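You operate a simulated robot arm through the tools that you are given. There is no shell and no other tool.

You run a simulated robot arm. Do the job below in one go: nothing can be reset, and whatever is moved stays where it is left.

Task
Put things in order on the top of the bench with green legs. At the end: the two hundred weight with cream ring is on the flat steel dish; the half kilo weight marked in stands on top of the yellow sticker dispenser (marked "RETEST"); the five-hundred gram weight with blue neck stands where the silver square tin with teal lid stood; the silver square tin with teal lid stands on top of the grade card with yellow loop; whatever was shut is shut again. Leave all else as you found it, and nothing knocked over.

It is judged by the outcome, as a careful person would: the job done as asked, and still so three seconds after it is handed in. It fails if anything else is knocked over, pushed out of place, dropped, spilled or broken. A push-on lid holds only when it is set on centred and level and pressed home; a screw cap is set on level and turned clockwise until tight.

Robot
A 6-joint arm with a two-finger gripper, fixed in place. Base frame: the origin is at the foot of the arm, x ahead of it, y to its left, z up; the work surface is at about z = 0. Units: cm, degrees, N and s.
With the tool pointing down near the work surface it reaches from about 24 to 62 cm from the base axis. Its first joint turns from -66.0 to 66.0 degrees. Payload 1.37 kg.
Tool frame: the origin (TCP) lies between the finger pads and is the grasp point; the fingertips stand 2.2 cm ahead of it; z points along the fingers, y is the line along which they close. The gripper opens to 9.2 cm; its body begins 6.5 cm behind the TCP.
Orientation is that of the tool frame in the base frame, as a unit quaternion [w, x, y, z]. With the fingers straight down and closing along the base's y, the tool's x points along the base's -x, its y along +y and its z along -z.

Tools
- The arm moves only by the tool step_arm. Its argument "steps" is a list that holds one entry, the list of rows, each a list of 7 numbers: the shift along the base's x, y, z in cm, then the turn, a rotation vector about the base's x, y, z in rad, then the closure in counts, from 0 (fully open) to 255 (shut). In form: [[[tx, ty, tz, rx, ry, rz, claw], ...]]. A call has 1 to 20 rows; each row shifts and turns the commanded pose from where the row before left it. Rows are played at 5 a second. More than 5 cm and 8.6 degrees between two rows, or a gripper value outside its range, and nothing of the call is played. A pose out of reach is approached as far as the arm can. The call stops where the force on the tool passes 40 N (or 10 N more than at its start, if that is more) or the arm is blocked; 0.2 s more then pass. The fingers move at their own pace (about 5.99 cm/s each) and stop on an object; they squeeze with about 20 N. The grip force told is the motor's: it shows also when the fingers shut on nothing. Time passes only in rows, and 0.2 s behind the last, so rows that do not move let the fingers close. It gives the time, the measured TCP pose, the force on the tool (base axes), the opening and the grip force at its end, in the units of the frame above (readings bear some noise), with the torque about the TCP (base axes, N m) and any sound that the robot's microphone picked up.
- Cameras (640 x 400 px; columns grow to the right, rows downward): "scene" is fixed at [5.2, -43.98, 58.77]; the picture's right is [0.73, -0.68, 0.00], its down [-0.42, -0.45, -0.79] and it looks along [0.54, 0.58, -0.61] (base axes); focal length 346 px, centre (320, 200). "wrist" rides on the gripper at [7.1, 1.9, -10.2] in the tool frame; the picture's right is [-0.26, 0.97, 0.00], its down [-0.75, -0.20, -0.62] and it looks along [-0.60, -0.16, 0.78] (tool axes); focal length 280 px, centre (320, 200). There is no depth. A picture from a camera that has moved, and an enlarged one, comes with that camera's place and axes in the base frame and with its lens. The place of the scene camera against the robot may be out by one fixed shift of up to 1.8 cm in any direction.
- get_image(camera): a new picture of that camera. No time passes.
- inspect(camera, box): a new picture of the part [left, top, right, bottom] of that camera's present view, enlarged. No time passes.
- finish_job(): hands the job in; it is judged then, once.

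Nothing tells you positions but the pictures and the camera data. Unless the task says otherwise, let go and move clear before handing in.

The tools are called after "Request:" as name(argument=value, ...) on one line, values as JSON. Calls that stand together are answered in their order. step_arm: Moves the arm, as the interface text tells. Its arguments: {"type":"object","properties":{"steps":{"type":"array","items":{"type":"array","items":{"type":"array","items":{"type":"number"}}}}},"required":["steps"]} The other tools are called the same way: get_image (camera) takes a picture; inspect (camera, box) takes an enlarged picture of a part of a camera's view; finish_job () hands the job in.

At the start:

```text
t: 0.0
ee_pos: [36.45, -4.27, 31.55]
tcp_rot: [-0.001, 0.0, 1.0, 0.0]
wrist_force: [-0.6, 0.7, -0.1]
ft_torque: [-0.03, -0.04, -0.02]
width: 9.2
grip_force: 0.1
```

scene: 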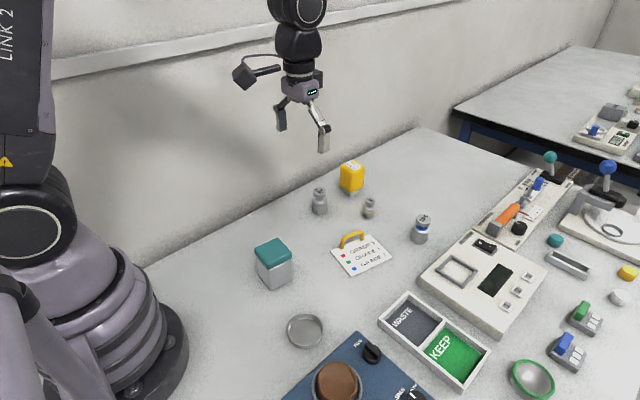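
wrist: 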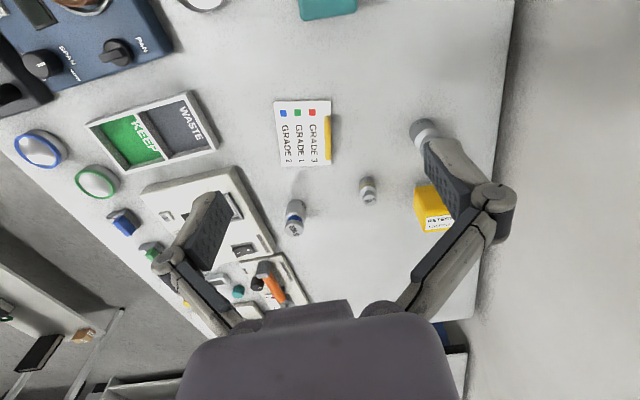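

I see a bench with weights, a silver tin with a teal lid, a grade card, a yellow dispenser and a steel dish. I'll look closer at each before moving.

Request:
inspect(camera="scene", box=[240, 140, 460, 280])

Request:
inspect(camera="scene", box=[240, 260, 480, 400])

Request:
inspect(camera="scene", box=[420, 140, 640, 400])

Request:
inspect(camera="wrist", box=[240, 80, 480, 260])

```text
2.86 times, centred on (350, 210) of scene
camera zoom: at [5.2, -43.98, 58.77], right [0.73, -0.68, 0.0], down [-0.42, -0.45, -0.79], along [0.54, 0.58, -0.61], focal length 990 px, centre (234, 171)
```

zoom: 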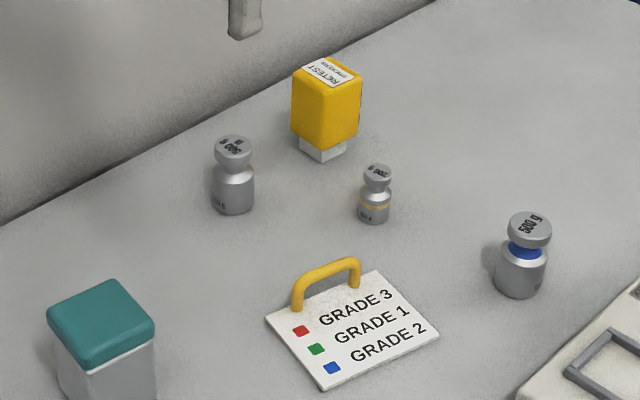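

```text
2.67 times, centred on (360, 330) of scene
camera zoom: at [5.2, -43.98, 58.77], right [0.73, -0.68, 0.0], down [-0.42, -0.45, -0.79], along [0.54, 0.58, -0.61], focal length 924 px, centre (213, -147)
```

zoom: 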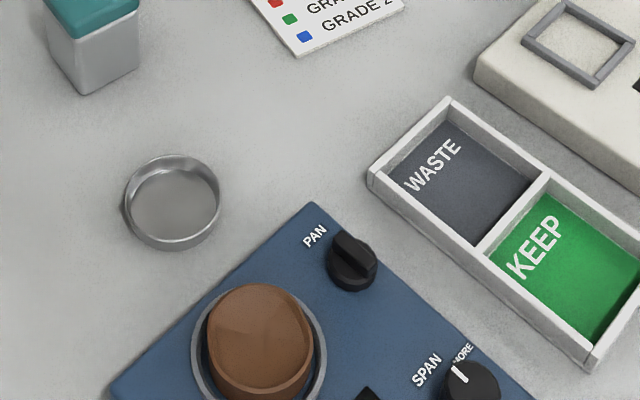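

```text
1.54 times, centred on (530, 270) of scene
camera zoom: at [5.2, -43.98, 58.77], right [0.73, -0.68, 0.0], down [-0.42, -0.45, -0.79], along [0.54, 0.58, -0.61], focal length 533 px, centre (-3, 92)
```

zoom: 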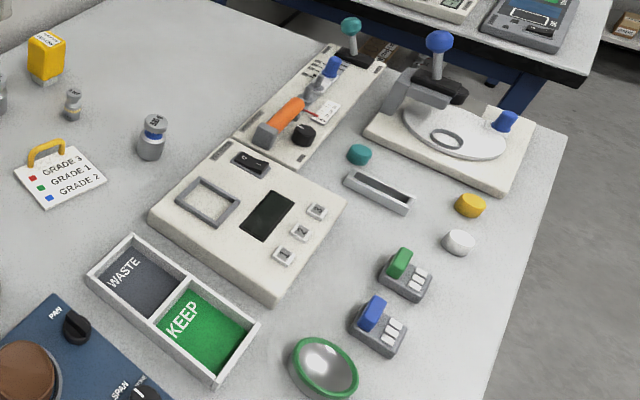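

```text
2.22 times, centred on (360, 170) of wrist
camera zoom: at [29.46, -2.36, 41.57], right [0.26, 0.97, 0.0], down [0.75, -0.2, 0.62], along [0.6, -0.16, -0.78], focal length 623 px, centre (231, 267)
```

zoom: 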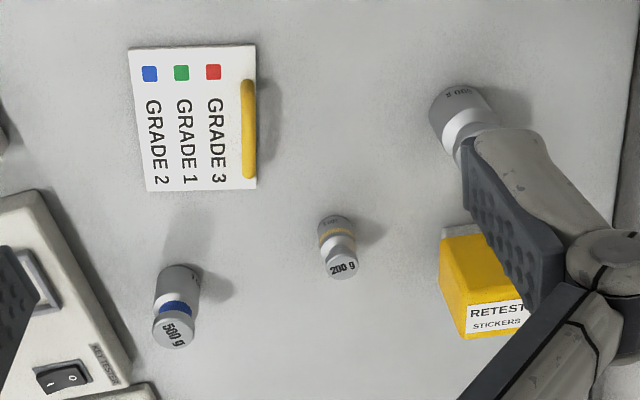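

The scene shows the 500 g (unpainted) near the wall, the 200 g with a cream ring, the 500 g with a blue neck, the card with an upright yellow loop, the tin and the steel dish nearest the base. I'll check the markings more closely, then pull back to see the tin and dish with the wrist camera.

Request:
inspect(camera="scene", box=[300, 175, 340, 225])

Request:
inspect(camera="scene", box=[330, 150, 380, 205])

Request:
step_arm(steps=[[[-4, -1.5, 0, 0, 0, 0, 0], [-4, -1.5, 0, 0, 0, 0, 0], [0, 0, 0, 0, 0, 0, 0]]])

Request:
get_image(camera="wrist")

```text
8.00 times, centred on (320, 200) of scene
camera zoom: at [5.2, -43.98, 58.77], right [0.73, -0.68, 0.0], down [-0.42, -0.45, -0.79], along [0.54, 0.58, -0.61], focal length 2772 px, centre (320, 200)
```

zoom: 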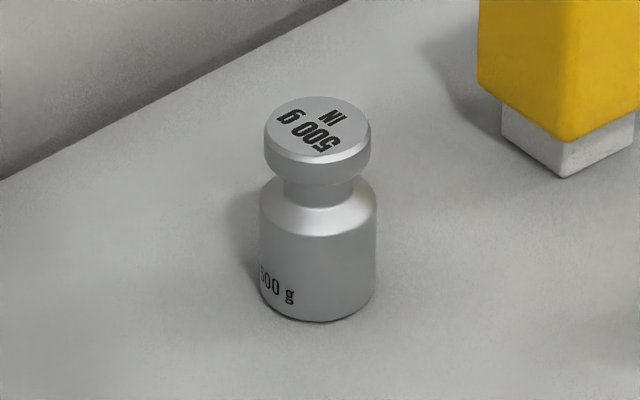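

```text
7.27 times, centred on (355, 178) of scene
camera zoom: at [5.2, -43.98, 58.77], right [0.73, -0.68, 0.0], down [-0.42, -0.45, -0.79], along [0.54, 0.58, -0.61], focal length 2520 px, centre (66, 364)
```

zoom: 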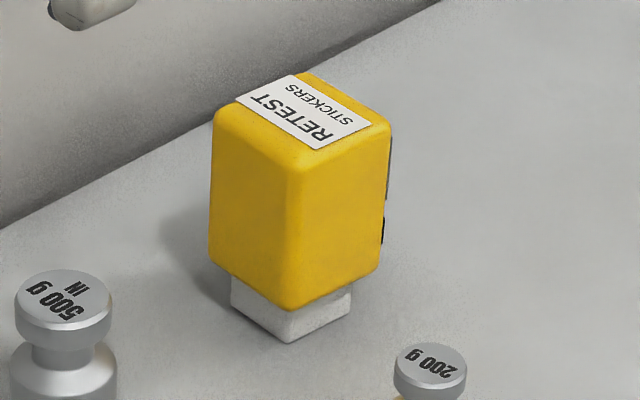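

```text
t: 0.8
ee_pos: [28.41, -7.32, 31.49]
tcp_rot: [0.001, 0.0, 1.0, -0.001]
wrist_force: [0.6, 0.6, 0.0]
ft_torque: [0.02, 0.02, -0.01]
width: 9.2
grip_force: 0.1
```

```text
taken
camera wrist: at [21.41, -5.34, 41.59], right [0.26, 0.97, 0.0], down [0.75, -0.2, 0.63], along [0.6, -0.16, -0.78], focal length 280 px, centre (320, 200)
```

wrist: 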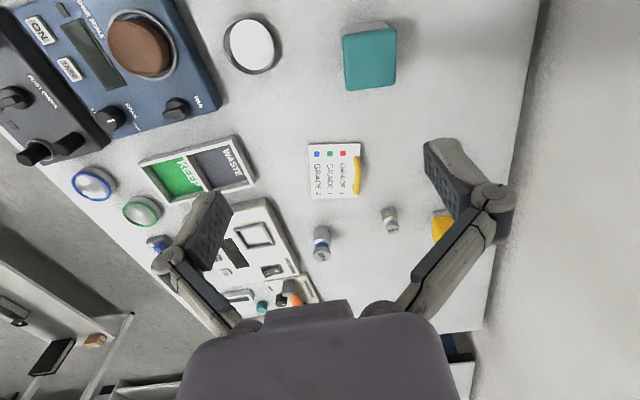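

The wrist view puts the dish near (25.9, -15.8) and the tin near (29.8, -1.9). I'll zoom in on these to get sizes and angles.

Request:
inspect(camera="wrist", box=[200, 0, 440, 150])

Request:
inspect(camera="wrist", box=[280, 120, 440, 270])

Request:
inspect(camera="scene", box=[240, 220, 400, 320])

```text
2.67 times, centred on (320, 75) of wrist
camera zoom: at [21.41, -5.34, 41.59], right [0.26, 0.97, 0.0], down [0.75, -0.2, 0.63], along [0.6, -0.16, -0.78], focal length 748 px, centre (320, 533)
```

zoom: 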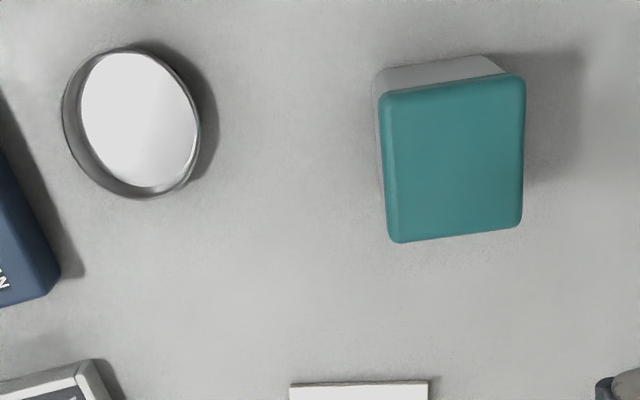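

```text
2.67 times, centred on (360, 195) of wrist
camera zoom: at [21.41, -5.34, 41.59], right [0.26, 0.97, 0.0], down [0.75, -0.2, 0.63], along [0.6, -0.16, -0.78], focal length 748 px, centre (213, 213)
```

zoom: 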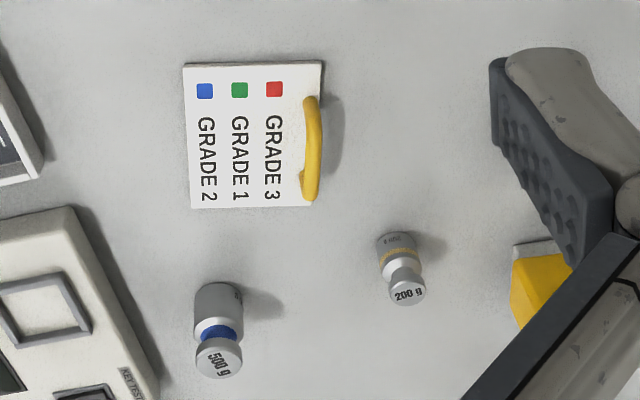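

```text
4.00 times, centred on (320, 270) of scene
camera zoom: at [5.19, -43.98, 58.77], right [0.73, -0.68, 0.0], down [-0.42, -0.45, -0.79], along [0.54, 0.58, -0.61], focal length 1386 px, centre (320, -80)
```

zoom: 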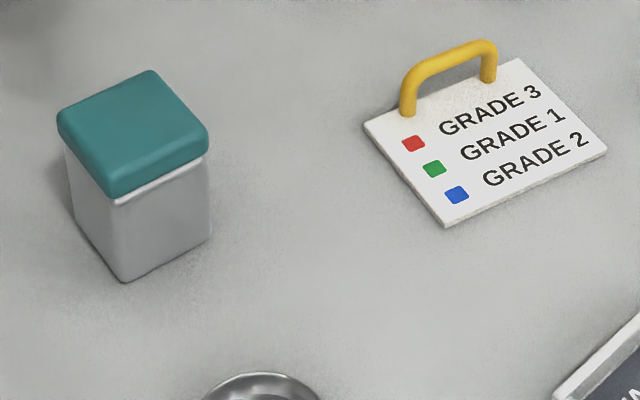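

The tin is about 5.6 cm square and 8 cm tall, turned about -8°. The card is 8.5 x 11 cm, turned about -13.5°, with the loop on its +y edge. Next I'll fly closer to survey the weights and dispenser.

Request:
step_arm(steps=[[[4, 1, -1, 0, 0, 0, 0], [4, 1, -2, 0, 0, 0, 0], [4, 1, -2, 0, 0, 0, 0], [4, 1, -2, 0, 0, 0, 0], [3, 1, 0, 0, 0, 0, 0], [0, 0, 0, 0, 0, 0, 0]]])

Request:
get_image(camera="wrist")

Request:
get_image(camera="scene")

```text
t: 2.2
ee_pos: [47.58, -2.32, 24.39]
tcp_rot: [0.0, 0.001, 1.0, 0.0]
wrist_force: [-1.0, -0.7, -0.6]
ft_torque: [0.0, -0.04, -0.01]
width: 9.2
grip_force: 0.1
```

```text
taken
camera wrist: at [40.58, -0.31, 34.5], right [0.26, 0.97, 0.0], down [0.75, -0.2, 0.63], along [0.6, -0.16, -0.78], focal length 280 px, centre (320, 200)
```

wrist: 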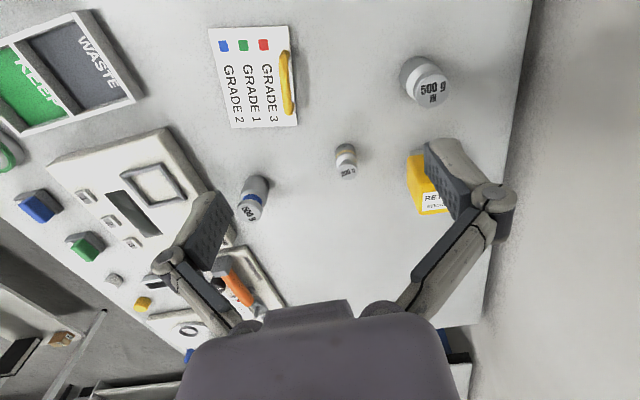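

```text
taken
```

scene: 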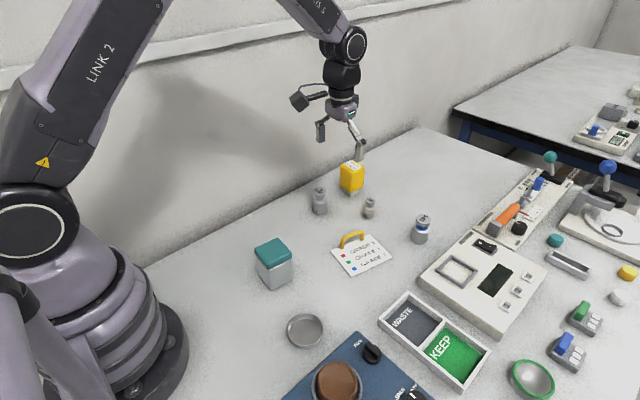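

The weights are clear in this view. I'll zoom in to measure them.

Request:
inspect(camera="wrist", box=[200, 10, 360, 140])

Request:
inspect(camera="wrist", box=[225, 130, 375, 230])

Request:
inspect(camera="wrist", box=[370, 40, 480, 220])

```text
3.08 times, centred on (280, 75) of wrist
camera zoom: at [40.58, -0.31, 34.5], right [0.26, 0.97, 0.0], down [0.75, -0.2, 0.63], along [0.6, -0.16, -0.78], focal length 863 px, centre (443, 585)
```

zoom: 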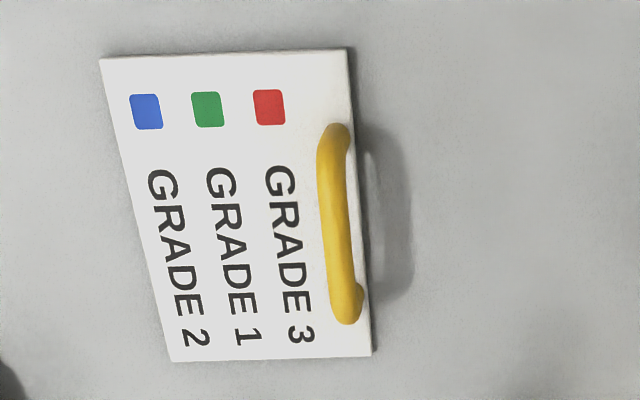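

```text
4.00 times, centred on (300, 180) of wrist
camera zoom: at [40.58, -0.31, 34.5], right [0.26, 0.97, 0.0], down [0.75, -0.2, 0.63], along [0.6, -0.16, -0.78], focal length 1122 px, centre (400, 280)
```

zoom: 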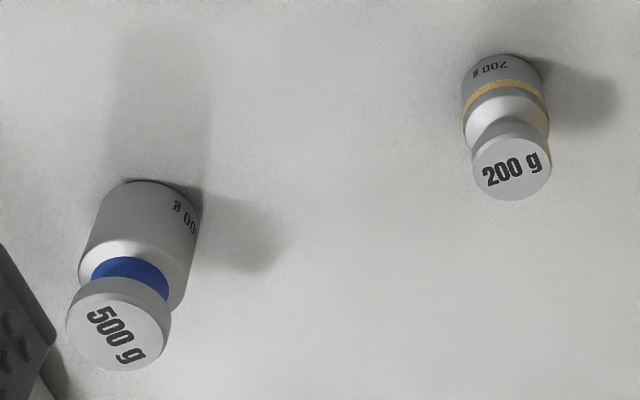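

```text
2.22 times, centred on (425, 130) of wrist
camera zoom: at [40.58, -0.31, 34.5], right [0.26, 0.97, 0.0], down [0.75, -0.2, 0.63], along [0.6, -0.16, -0.78], focal length 623 px, centre (87, 356)
```

zoom: 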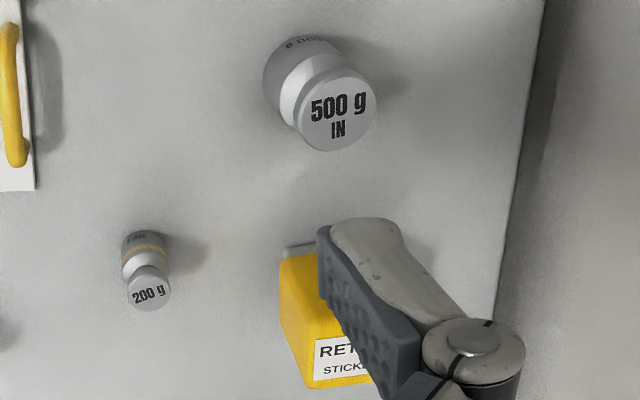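

The blue-neck 500 g is at about (62.0, -15.9), the 200 g at (60.3, -1.9) and the "IN" 500 g at (51.9, 8.2). The dispenser is hidden by a finger, so I'll shift to see it.

Request:
step_arm(steps=[[[0, 4, 0, 0, 0, 0, 0], [1, 4, 0, 0, 0, 0, 0], [0, 0, 0, 0, 0, 0, 0]]])

Request:
get_image(camera="wrist")

Request:
inspect(camera="wrist", box=[260, 60, 420, 200])

```text
t: 3.0
ee_pos: [48.58, 5.8, 24.52]
tcp_rot: [0.0, 0.0, 1.0, 0.0]
wrist_force: [0.0, 0.3, -0.2]
ft_torque: [0.02, 0.0, 0.03]
width: 9.21
grip_force: 0.0
```

```text
taken
camera wrist: at [41.53, 7.71, 34.63], right [0.26, 0.96, 0.0], down [0.75, -0.2, 0.63], along [0.6, -0.16, -0.78], focal length 280 px, centre (320, 200)
```

wrist: 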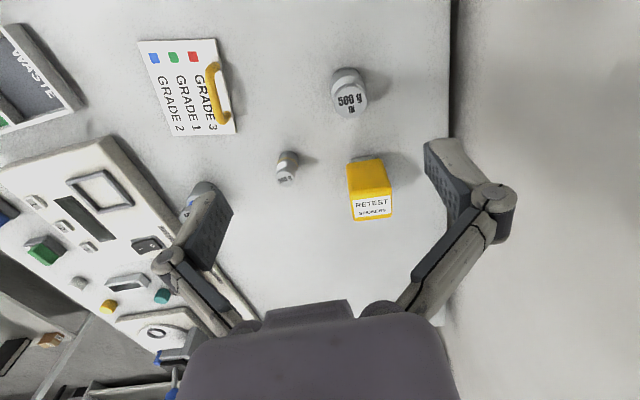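

```text
2.86 times, centred on (340, 130) of wrist
camera zoom: at [41.53, 7.71, 34.63], right [0.26, 0.96, 0.0], down [0.75, -0.2, 0.63], along [0.6, -0.16, -0.78], focal length 801 px, centre (263, 400)
```

zoom: 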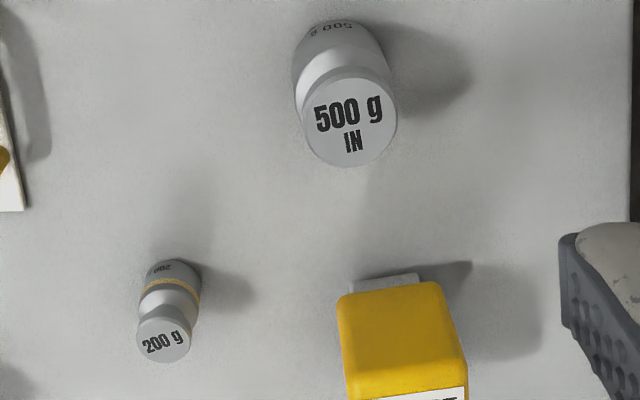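

Request:
inspect(camera="wrist", box=[320, 140, 420, 230])

Request:
inspect(camera="scene", box=[330, 150, 380, 205])

```text
4.44 times, centred on (370, 185) of wrist
camera zoom: at [41.53, 7.71, 34.63], right [0.26, 0.96, 0.0], down [0.75, -0.2, 0.63], along [0.6, -0.16, -0.78], focal length 1246 px, centre (98, 267)
```

zoom: 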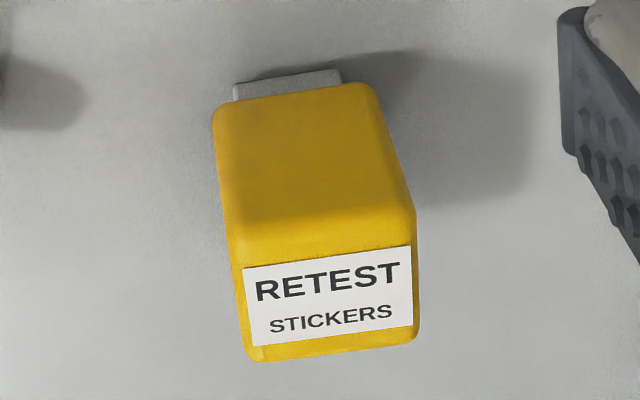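

```text
7.27 times, centred on (355, 178) of scene
camera zoom: at [5.2, -43.98, 58.77], right [0.73, -0.68, 0.0], down [-0.42, -0.45, -0.79], along [0.54, 0.58, -0.61], focal length 2520 px, centre (66, 364)
```

zoom: 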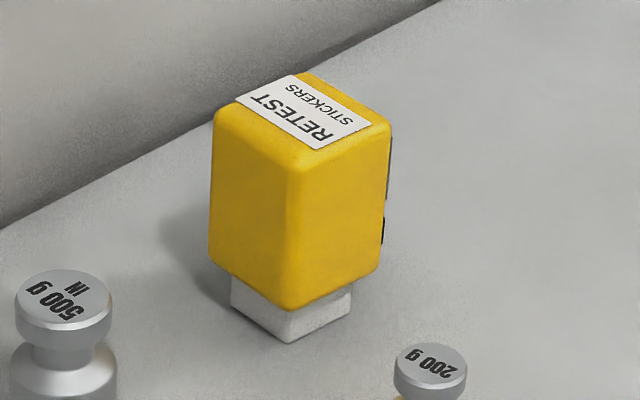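

The dispenser top is centred at about (64.6, 8.15) at height 8.0, which is past the stated straight-down reach. I'll test the reach there from well above with the gripper empty.

Request:
step_arm(steps=[[[4, 1, -1, 0, 0, 0, 0], [4, 1, -2, 0, 0, 0, 0], [4, 0.35, -2, 0, 0, 0, 0], [4, 0, -1.5, 0, 0, 0, 0], [0, 0, 0, 0, 0, 0, 0], [0, 0, 0, 0, 0, 0, 0]]])

Request:
get_image(camera="wrist")

Request:
get_image(camera="scene")

```text
t: 4.4
ee_pos: [63.69, 7.85, 17.89]
tcp_rot: [0.001, 0.0, 1.0, 0.0]
wrist_force: [-0.2, 0.5, -0.4]
ft_torque: [-0.01, 0.0, 0.03]
width: 9.2
grip_force: 0.1
out of reach, approached as far as the arm can: row 4
```

```text
taken
camera wrist: at [56.59, 9.8, 27.98], right [0.26, 0.97, 0.0], down [0.75, -0.2, 0.62], along [0.6, -0.16, -0.78], focal length 280 px, centre (320, 200)
```

wrist: 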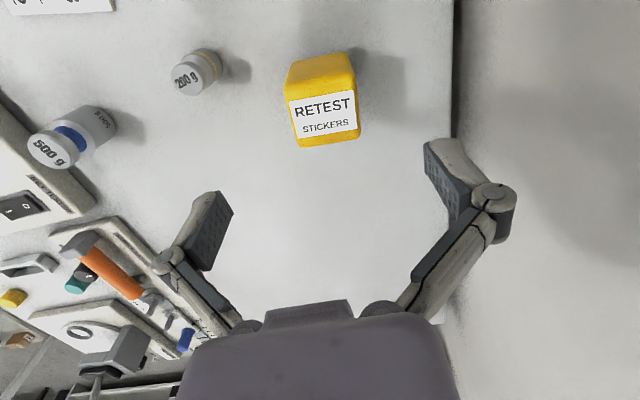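

```text
taken
```

scene: 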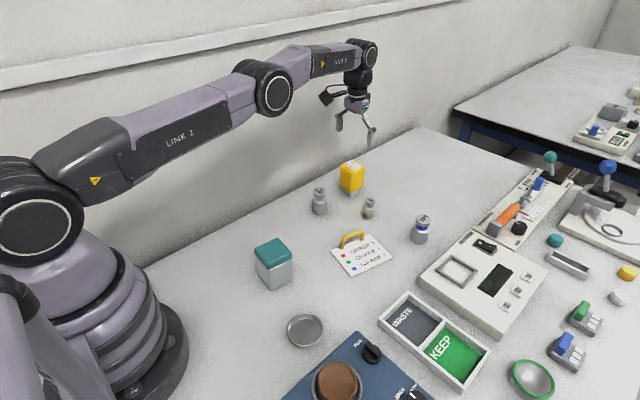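

Straight down tops out at about 64.2 cm there, so a tilt of about 12° outward will cover the dispenser and the blue weight. I'll zoom in here to refine the dispenser's top position.

Request:
inspect(camera="wrist", box=[270, 35, 380, 155])

Request:
inspect(camera="wrist", box=[20, 30, 240, 200])

```text
3.33 times, centred on (325, 95) of wrist
camera zoom: at [56.59, 9.8, 27.98], right [0.26, 0.97, 0.0], down [0.75, -0.2, 0.62], along [0.6, -0.16, -0.78], focal length 935 px, centre (303, 550)
```

zoom: 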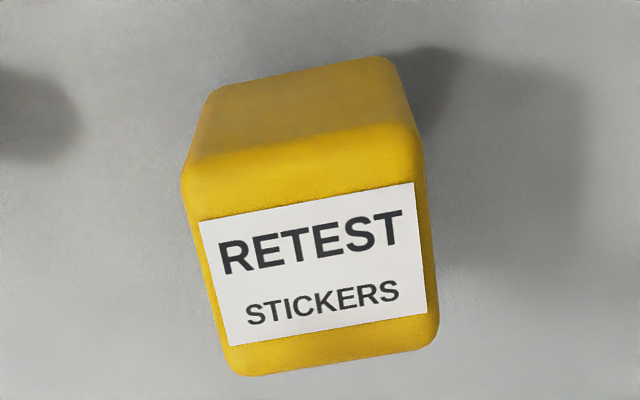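

```text
2.35 times, centred on (130, 115) of wrist
camera zoom: at [56.59, 9.8, 27.98], right [0.26, 0.97, 0.0], down [0.75, -0.2, 0.62], along [0.6, -0.16, -0.78], focal length 660 px, centre (767, 400)
```

zoom: 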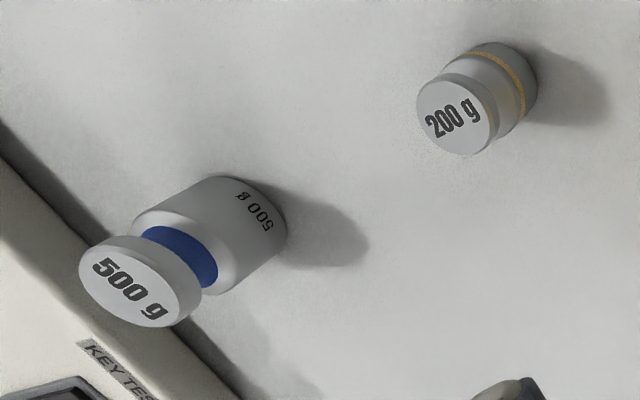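

The dispenser's top refines to about (64.0, 8.1), height about 8.6. I'll turn the gripper about 82° so it closes along the tin's length and go above the tin.

Request:
step_arm(steps=[[[-3.445, -1.0, 0.4, 0, 0, 0.1431, 0], [-3.445, -1.0, 0.4, 0, 0, 0.1431, 0], [-3.445, -1.0, 0.4, 0, 0, 0.1431, 0], [-3.445, -1.0, 0.4, 0, 0, 0.1431, 0], [-3.445, -1.0, 0.4, 0, 0, 0.1431, 0], [-3.445, -1.0, 0.4, 0, 0, 0.1431, 0], [-3.445, -1.0, 0.4, 0, 0, 0.1431, 0], [-3.445, -1.0, 0.4, 0, 0, 0.1431, 0], [-3.445, -1.0, 0.4, 0, 0, 0.1431, 0], [-3.445, -1.0, 0.4, 0, 0, 0.1431, 0], [0, 0, 0, 0, 0, 0, 0]]])

Request:
get_image(camera="wrist")

Request:
get_image(camera="scene")

```text
t: 6.8
ee_pos: [29.19, -2.07, 21.87]
tcp_rot: [0.0, -0.656, 0.755, 0.0]
wrist_force: [-0.3, -0.8, 0.1]
ft_torque: [0.0, 0.02, 0.0]
width: 9.16
grip_force: 0.0
```

```text
taken
camera wrist: at [26.34, -8.78, 32.08], right [-0.92, 0.39, 0.0], down [0.31, 0.72, 0.63], along [0.25, 0.57, -0.78], focal length 280 px, centre (320, 200)
```

wrist: 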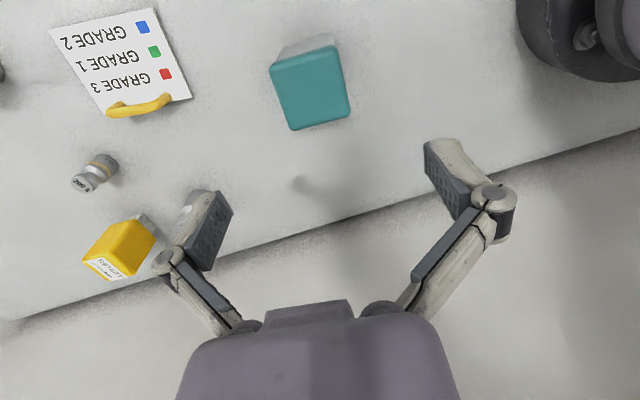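

```text
taken
```

scene: 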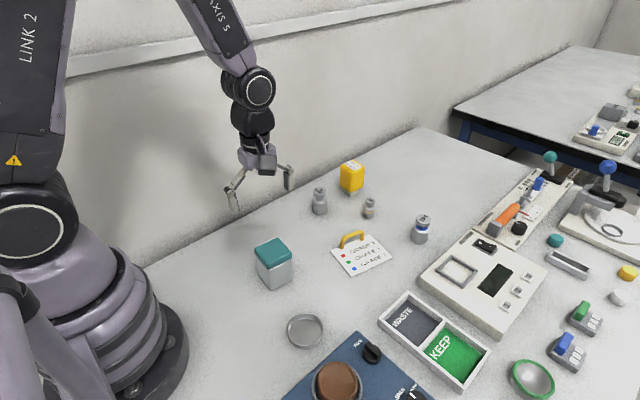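

I'm above the tin with the right yaw. I'll zoom in to refine the tin's position and angle, and also check the height of the steel dish's rim.

Request:
inspect(camera="wrist", box=[250, 20, 370, 145])

Request:
inspect(camera="scene", box=[280, 305, 330, 355])

Request:
inspect(camera="scene", box=[250, 230, 300, 295])

```text
3.20 times, centred on (310, 82) of wrist
camera zoom: at [26.34, -8.78, 32.08], right [-0.92, 0.39, 0.0], down [0.31, 0.72, 0.63], along [0.25, 0.57, -0.78], focal length 897 px, centre (352, 576)
```

zoom: 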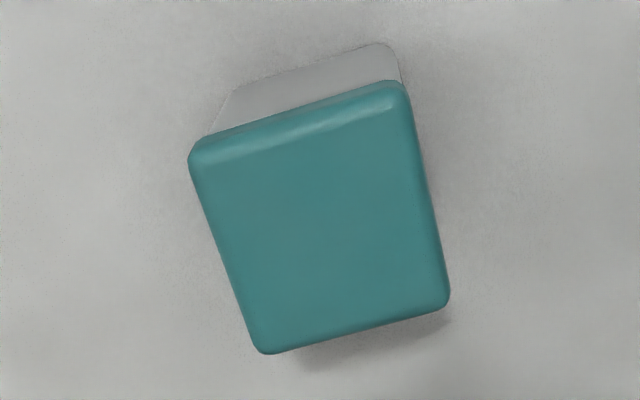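

```text
8.00 times, centred on (305, 330) of scene
camera zoom: at [5.19, -43.98, 58.77], right [0.73, -0.68, 0.0], down [-0.42, -0.45, -0.79], along [0.54, 0.58, -0.61], focal length 2772 px, centre (440, -840)
```

zoom: 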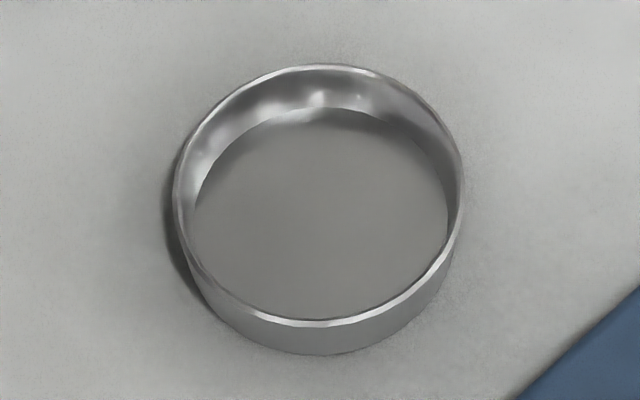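

```text
6.15 times, centred on (275, 262) of scene
camera zoom: at [5.19, -43.98, 58.77], right [0.73, -0.68, 0.0], down [-0.42, -0.45, -0.79], along [0.54, 0.58, -0.61], focal length 2133 px, centre (597, -185)
```

zoom: 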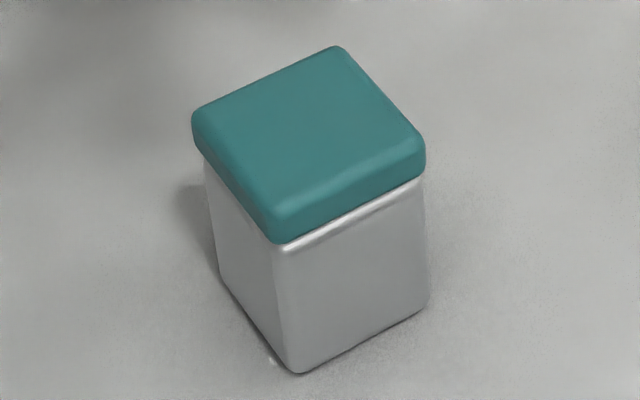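

The tin sits at (30.0, -1.9), yaw -7.6°, and my closing axis lines up with it. I'll descend over it with the fingers open to grip the body low, well below the lid.

Request:
step_arm(steps=[[[0.8, 0.17, 0, 0, 0, 0.007, 0], [0, 0, -3, 0, 0, 0, 0], [0, 0, -3, 0, 0, 0, 0], [0, 0, -3, 0, 0, 0, 0], [0, 0, 0, 0, 0, 0, 0]]])

Request:
get_image(camera="wrist")

Request:
get_image(camera="scene")

```text
t: 8.0
ee_pos: [30.13, -2.02, 12.92]
tcp_rot: [0.0, -0.658, 0.753, -0.001]
wrist_force: [0.0, 0.2, 0.3]
ft_torque: [0.0, -0.01, 0.02]
width: 9.2
grip_force: 0.1
```

```text
taken
camera wrist: at [27.23, -8.62, 23.0], right [-0.92, 0.39, 0.0], down [0.3, 0.72, 0.62], along [0.24, 0.58, -0.78], focal length 280 px, centre (320, 200)
```

wrist: 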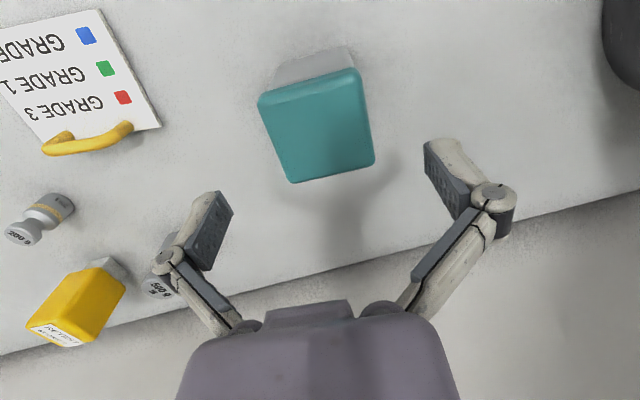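

```text
taken
```

scene: 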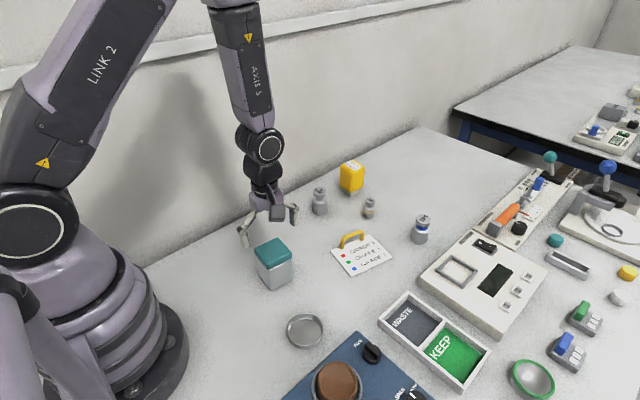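

The tin's position is confirmed at (30.05, -1.95). I'll descend to grip height in small steps.

Request:
step_arm(steps=[[[-0.05, 0.05, -2.5, 0, 0, 0, 0], [0, 0, -2.5, 0, 0, 0, 0], [0, 0, -2.5, 0, 0, 0, 0], [0, 0, -1.6, 0, 0, 0, 0], [0, 0, -0.5, 0, 0, 0, 0], [0, 0, 0, 0, 0, 0, 0]]])

Request:
get_image(camera="scene")

Request:
get_image(camera="wrist")

```text
t: 9.4
ee_pos: [30.0, -1.93, 3.39]
tcp_rot: [0.0, -0.658, 0.753, 0.0]
wrist_force: [0.4, 0.3, 0.0]
ft_torque: [0.02, 0.01, 0.02]
width: 9.2
grip_force: 0.0
```

```text
taken
```

scene: 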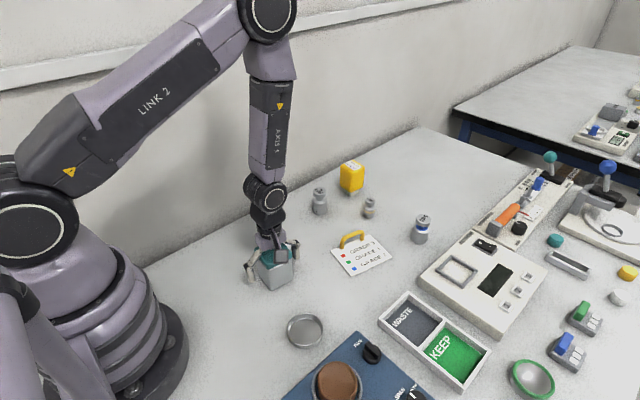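

```text
taken
camera wrist: at [27.18, -8.57, 13.42], right [-0.92, 0.39, 0.0], down [0.3, 0.72, 0.62], along [0.24, 0.58, -0.78], focal length 280 px, centre (320, 200)
```

wrist: 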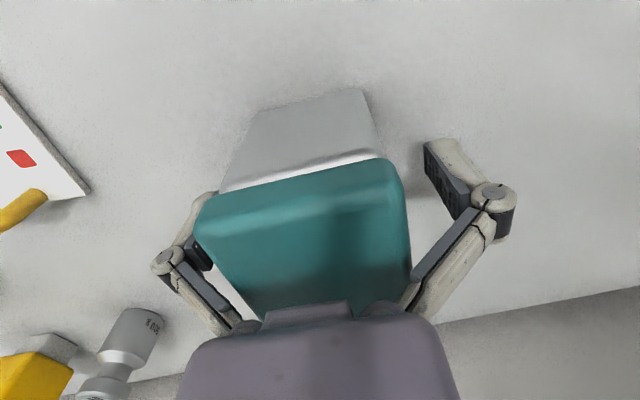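

The fingers straddle the tin body below the lid. I'll close on it now.

Request:
step_arm(steps=[[[0, 0, 0, 0, 0, 0, 80], [0, 0, 0, 0, 0, 0, 130], [0, 0, 0, 0, 0, 0, 255], [0, 0, 0, 0, 0, 0, 255]]])

Request:
inspect(camera="scene", box=[220, 210, 340, 310])

```text
t: 10.4
ee_pos: [30.0, -1.93, 3.48]
tcp_rot: [0.001, -0.658, 0.753, -0.001]
wrist_force: [-1.8, 0.2, 23.3]
ft_torque: [-0.02, -0.05, 0.15]
width: 8.02
grip_force: 20.4
stopped in row 4: the force on the tool passed its limit at 41 N (the readings are from after the stop); the commanded pose is now the measured one
```

```text
4.00 times, centred on (280, 260) of scene
camera zoom: at [5.19, -43.98, 58.77], right [0.73, -0.68, 0.0], down [-0.42, -0.45, -0.79], along [0.54, 0.58, -0.61], focal length 1386 px, centre (480, -40)
```

zoom: 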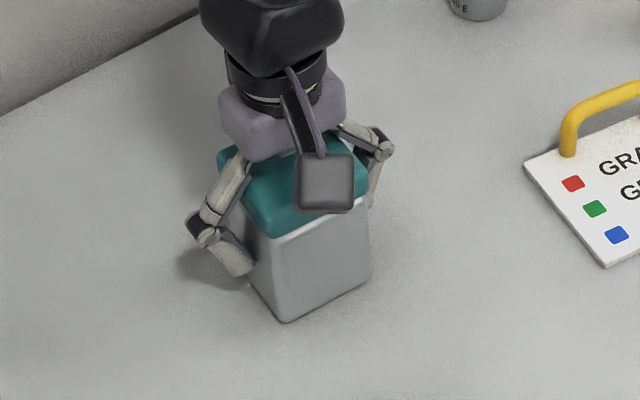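

The gripper's upper linkage touched the lid's top edges at 8 cm opening, so a straight-down grip can't reach the body. I'll open, rise and check that the tin is undisturbed, then plan a tilted side grip.

Request:
step_arm(steps=[[[0, 0, 0, 0, 0, 0, 0], [0, 0, 0, 0, 0, 0, 0], [0, 0, 0, 0, 0, 0, 0]]])

Request:
step_arm(steps=[[[0, 0, 1, 0, 0, 0, 0], [0, 0, 3, 0, 0, 0, 0], [0, 0, 4, 0, 0, 0, 0], [0, 0, 5, 0, 0, 0, 0], [0, 0, 5, 0, 0, 0, 0], [0, 0, 0, 0, 0, 0, 0]]])

Request:
inspect(camera="scene", box=[250, 230, 300, 295])

Request:
get_image(camera="wrist")

```text
t: 11.2
ee_pos: [30.0, -1.8, 3.28]
tcp_rot: [0.0, -0.659, 0.752, -0.001]
wrist_force: [0.5, 0.0, 0.9]
ft_torque: [-0.01, -0.01, -0.02]
width: 9.19
grip_force: 0.0
```

```text
t: 12.6
ee_pos: [30.0, -1.72, 21.37]
tcp_rot: [0.0, -0.659, 0.752, -0.001]
wrist_force: [0.1, 0.5, 0.2]
ft_torque: [0.0, -0.01, 0.01]
width: 9.2
grip_force: 0.0
```

```text
6.15 times, centred on (275, 262) of scene
camera zoom: at [5.19, -43.98, 58.77], right [0.73, -0.68, 0.0], down [-0.42, -0.45, -0.79], along [0.54, 0.58, -0.61], focal length 2133 px, centre (597, -185)
```

zoom: 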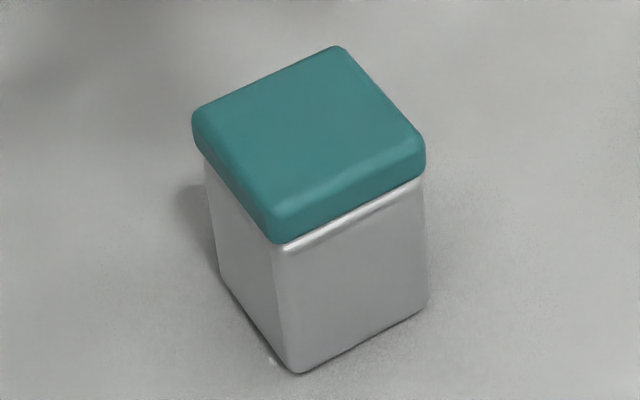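

```text
taken
camera wrist: at [27.15, -8.45, 31.48], right [-0.92, 0.39, 0.0], down [0.3, 0.72, 0.63], along [0.24, 0.58, -0.78], focal length 280 px, centre (320, 200)
```

wrist: 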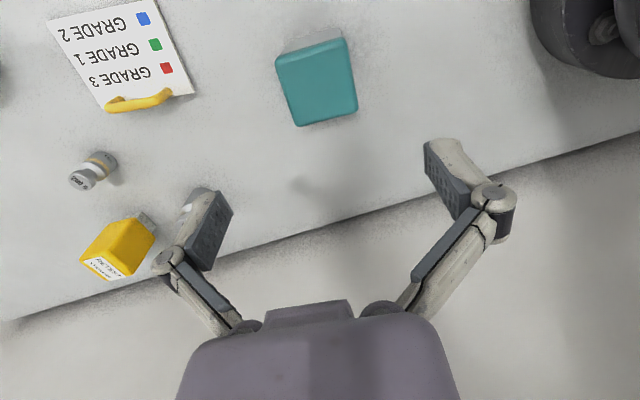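

The tin is undisturbed and its lid is seated. I'll turn the gripper 180° so the camera ends up on the upper side, ready for a tilted approach from the -y side.

Request:
step_arm(steps=[[[0, 0, 0.4, 0, 0, -0.1496, 0], [0, 0, 0.4, 0, 0, -0.1496, 0], [0, 0, 0.4, 0, 0, -0.1496, 0], [0, 0, 0.4, 0, 0, -0.1496, 0], [0, 0, 0.4, 0, 0, -0.1496, 0], [0, 0, 0.4, 0, 0, -0.1496, 0], [0, 0, 0.4, 0, 0, -0.1496, 0], [0, 0, 0.4, 0, 0, -0.1496, 0], [0, 0, 0.4, 0, 0, -0.1496, 0], [0, 0, 0.4, 0, 0, -0.1496, 0]]])

Request:
step_arm(steps=[[[0, -1, 0, 0, 0, -0.1496, 0], [0, -1, 0, 0, 0, -0.1496, 0], [0, -1, 0, 0, 0, -0.1496, 0], [0, -1, 0, 0, 0, -0.1496, 0], [0, -1, 0, 0, 0, -0.1496, 0], [0, -1, 0, 0, 0, -0.1496, 0], [0, -1, 0, 0, 0, -0.1496, 0], [0, -1, 0, 0, 0, -0.1496, 0], [0, -1, 0, 0, 0, -0.1496, 0], [0, -1, 0, 0, 0, -0.1496, 0], [0, 0, 0, 0, 0, -0.1496, 0], [0, 0, 0, 0, 0, 0, 0]]])

Request:
get_image(camera="wrist")

Request:
get_image(camera="scene")

```text
t: 14.8
ee_pos: [30.07, -1.83, 25.52]
tcp_rot: [0.0, 0.031, 1.0, -0.001]
wrist_force: [-0.1, 0.6, -0.9]
ft_torque: [0.02, -0.04, -0.02]
width: 9.2
grip_force: 0.0
```

```text
t: 17.4
ee_pos: [30.0, -11.89, 25.36]
tcp_rot: [-0.001, 0.753, 0.658, -0.001]
wrist_force: [-0.9, 0.2, -0.1]
ft_torque: [-0.01, 0.0, -0.02]
width: 9.23
grip_force: 0.0
```

```text
taken
camera wrist: at [32.96, -5.03, 35.5], right [0.92, -0.39, 0.0], down [-0.3, -0.72, 0.63], along [-0.24, -0.58, -0.78], focal length 280 px, centre (320, 200)
```

wrist: 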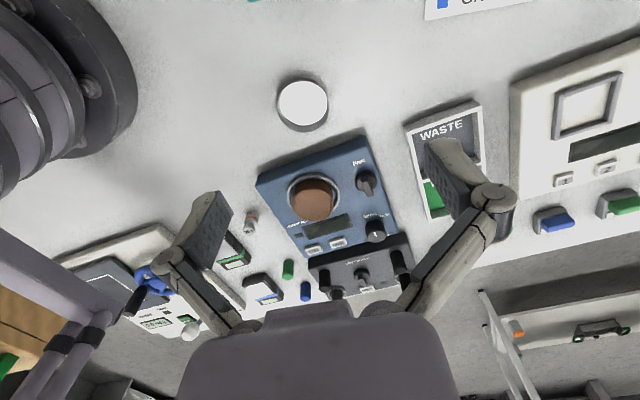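

```text
taken
```

scene: 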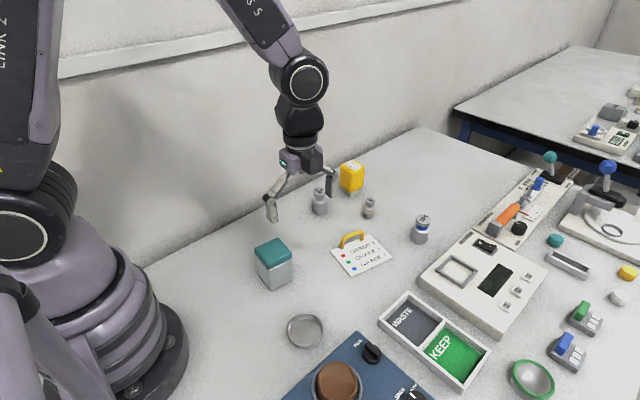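

The dish is confirmed at about (26.0, -15.7). I'll tilt the tool 60° in the air so the fingers point toward +y and down.

Request:
step_arm(steps=[[[0, 0, 0, 0.1483, -0.0201, 0, 0], [0, 0, 0, 0.1483, -0.0201, 0, 0], [0, 0, 0, 0.1483, -0.0201, 0, 0], [0, 0, 0, 0.1483, -0.0201, 0, 0], [0, 0, 0, 0.1483, -0.0201, 0, 0], [0, 0, 0, 0.1483, -0.0201, 0, 0], [0, 0, 0, 0.1483, -0.0201, 0, 0], [0, 0, 0, 0, 0, 0, 0]]])

Request:
get_image(camera="wrist")

Request:
get_image(camera="scene")

```text
t: 19.2
ee_pos: [30.1, -11.95, 25.57]
tcp_rot: [-0.329, 0.651, 0.57, 0.378]
wrist_force: [0.1, 0.3, 0.6]
ft_torque: [-0.01, 0.03, 0.04]
width: 9.21
grip_force: 0.1
```

```text
taken
camera wrist: at [31.26, -17.31, 36.57], right [0.94, -0.26, -0.23], down [-0.32, -0.88, -0.34], along [-0.11, 0.39, -0.91], focal length 280 px, centre (320, 200)
```

wrist: 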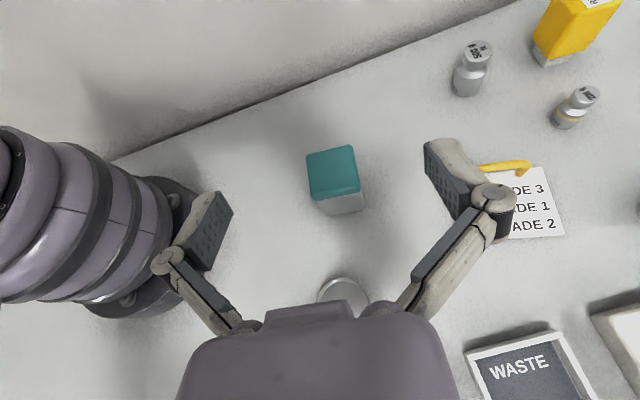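

```text
taken
```

scene: 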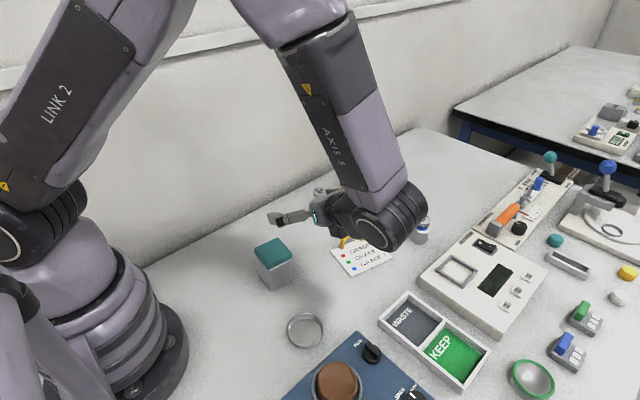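

The tilt works. I'll zoom in on the gripper to judge the pad length before approaching.

Request:
inspect(camera="scene", box=[250, 170, 430, 290])

Request:
inspect(camera="wrist", box=[140, 120, 540, 370])

```text
3.33 times, centred on (340, 230) of scene
camera zoom: at [5.2, -43.98, 58.77], right [0.73, -0.68, 0.0], down [-0.42, -0.45, -0.79], along [0.54, 0.58, -0.61], focal length 1155 px, centre (253, 100)
```

zoom: 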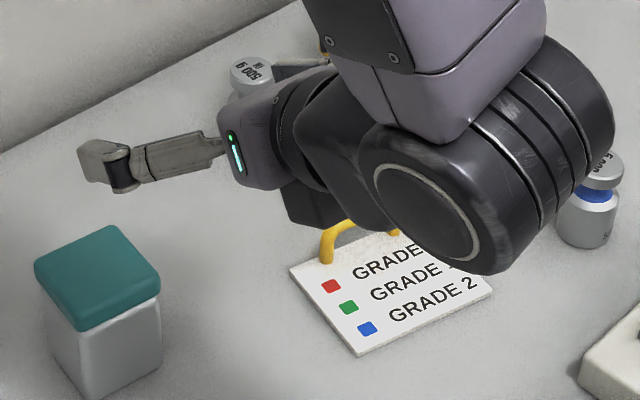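

```text
1.60 times, centred on (340, 245) of wrist
camera zoom: at [31.26, -17.31, 36.57], right [0.94, -0.26, -0.23], down [-0.32, -0.88, -0.34], along [-0.11, 0.39, -0.91], focal length 449 px, centre (288, 128)
```

zoom: 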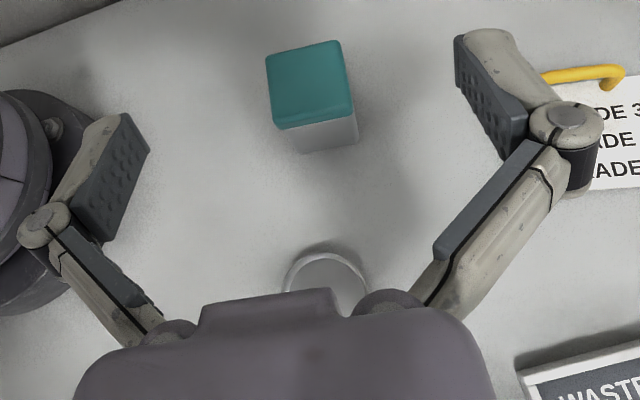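

The pads are short and the links fold inward, so the tilted approach keeps the lid clear of them. I'll descend to the start of the approach line, along the tool axis toward the tin body.

Request:
step_arm(steps=[[[-0.4, -0.37, -4.1, 0, 0, 0, 0], [-0.4, -0.37, -4.1, 0, 0, 0, 0], [-0.4, -0.37, -4.1, 0, 0, 0, 0], [-0.43, -0.37, -4.1, 0, 0, 0, 0], [0, 0, 0, 0, 0, 0, 0]]])

Request:
get_image(camera="wrist")

Request:
get_image(camera="scene")

```text
t: 20.4
ee_pos: [28.46, -13.48, 8.97]
tcp_rot: [-0.329, 0.652, 0.571, 0.377]
wrist_force: [-0.4, 0.7, 0.1]
ft_torque: [0.01, -0.01, 0.0]
width: 9.19
grip_force: 0.1
```

```text
taken
camera wrist: at [29.63, -18.87, 20.09], right [0.94, -0.26, -0.23], down [-0.32, -0.88, -0.34], along [-0.11, 0.39, -0.91], focal length 280 px, centre (320, 200)
```

wrist: 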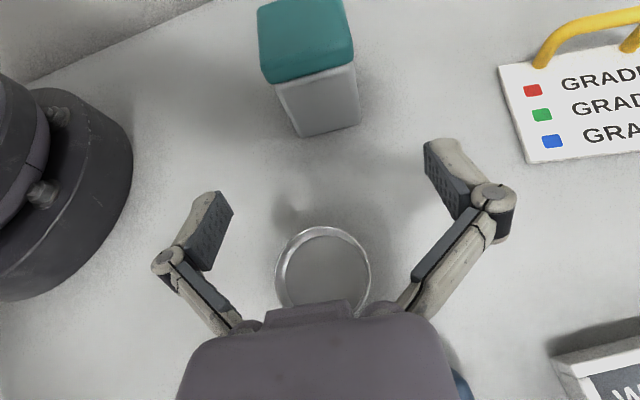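

```text
taken
```

scene: 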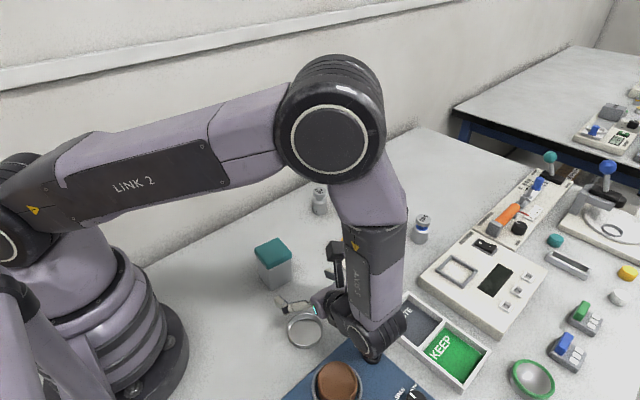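

The wrist joint now hangs near the balance. I'll check that clearance before going further.

Request:
inspect(camera="scene", box=[260, 230, 460, 400])

```text
2.35 times, centred on (360, 315) of scene
camera zoom: at [5.2, -43.98, 58.77], right [0.73, -0.68, 0.0], down [-0.42, -0.45, -0.79], along [0.54, 0.58, -0.61], focal length 815 px, centre (226, -71)
```

zoom: 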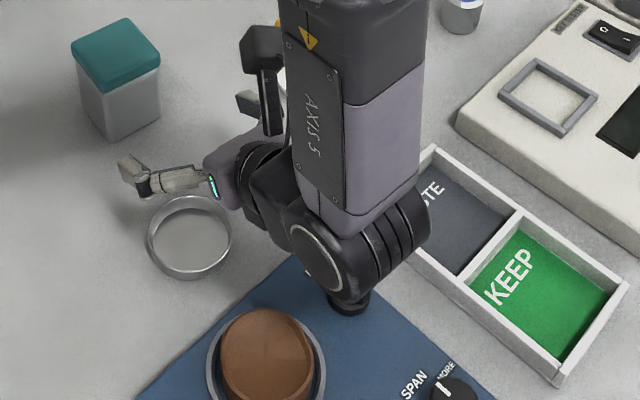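

The wrist joint clears the balance by about 7 cm or more. I'll advance along the tool axis with the open fingers straddling the tin body.

Request:
step_arm(steps=[[[0.24, 1.73, -0.97, 0, 0, 0, 0], [0.24, 1.73, -0.97, 0, 0, 0, 0], [0.24, 1.73, -0.97, 0, 0, 0, 0], [0.24, 1.73, -0.97, 0, 0, 0, 0], [0, 0, 0, 0, 0, 0, 0]]])

Request:
get_image(camera="wrist")

Request:
inspect(camera="scene", box=[220, 210, 420, 370])

```text
t: 21.6
ee_pos: [29.25, -6.5, 5.12]
tcp_rot: [-0.33, 0.651, 0.571, 0.377]
wrist_force: [0.1, 0.3, -0.5]
ft_torque: [0.01, -0.01, 0.02]
width: 9.21
grip_force: 0.0
```

```text
taken
camera wrist: at [30.53, -11.88, 16.25], right [0.94, -0.26, -0.23], down [-0.32, -0.88, -0.34], along [-0.11, 0.39, -0.91], focal length 280 px, centre (320, 200)
```

wrist: 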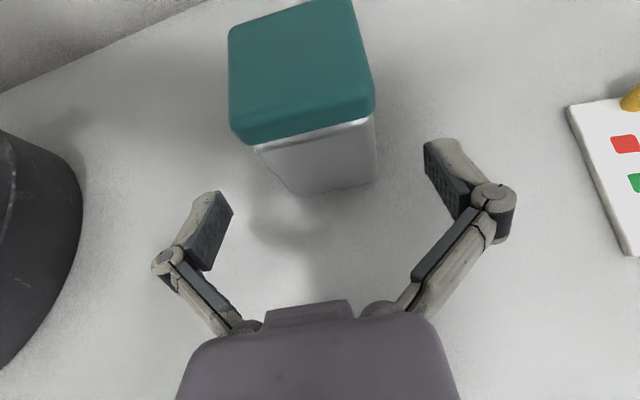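

```text
2.50 times, centred on (320, 290) of scene
camera zoom: at [5.2, -43.98, 58.77], right [0.73, -0.68, 0.0], down [-0.42, -0.45, -0.79], along [0.54, 0.58, -0.61], focal length 866 px, centre (320, -25)
```

zoom: 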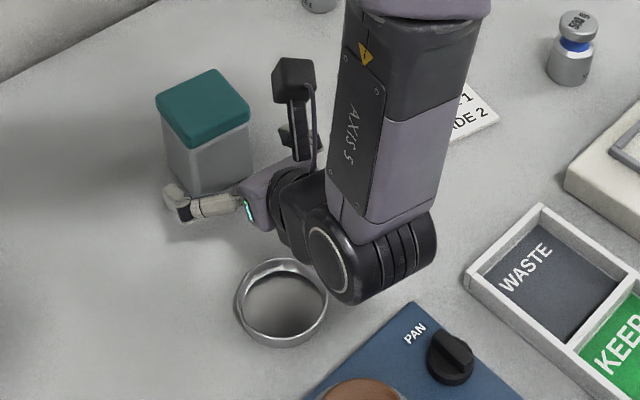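

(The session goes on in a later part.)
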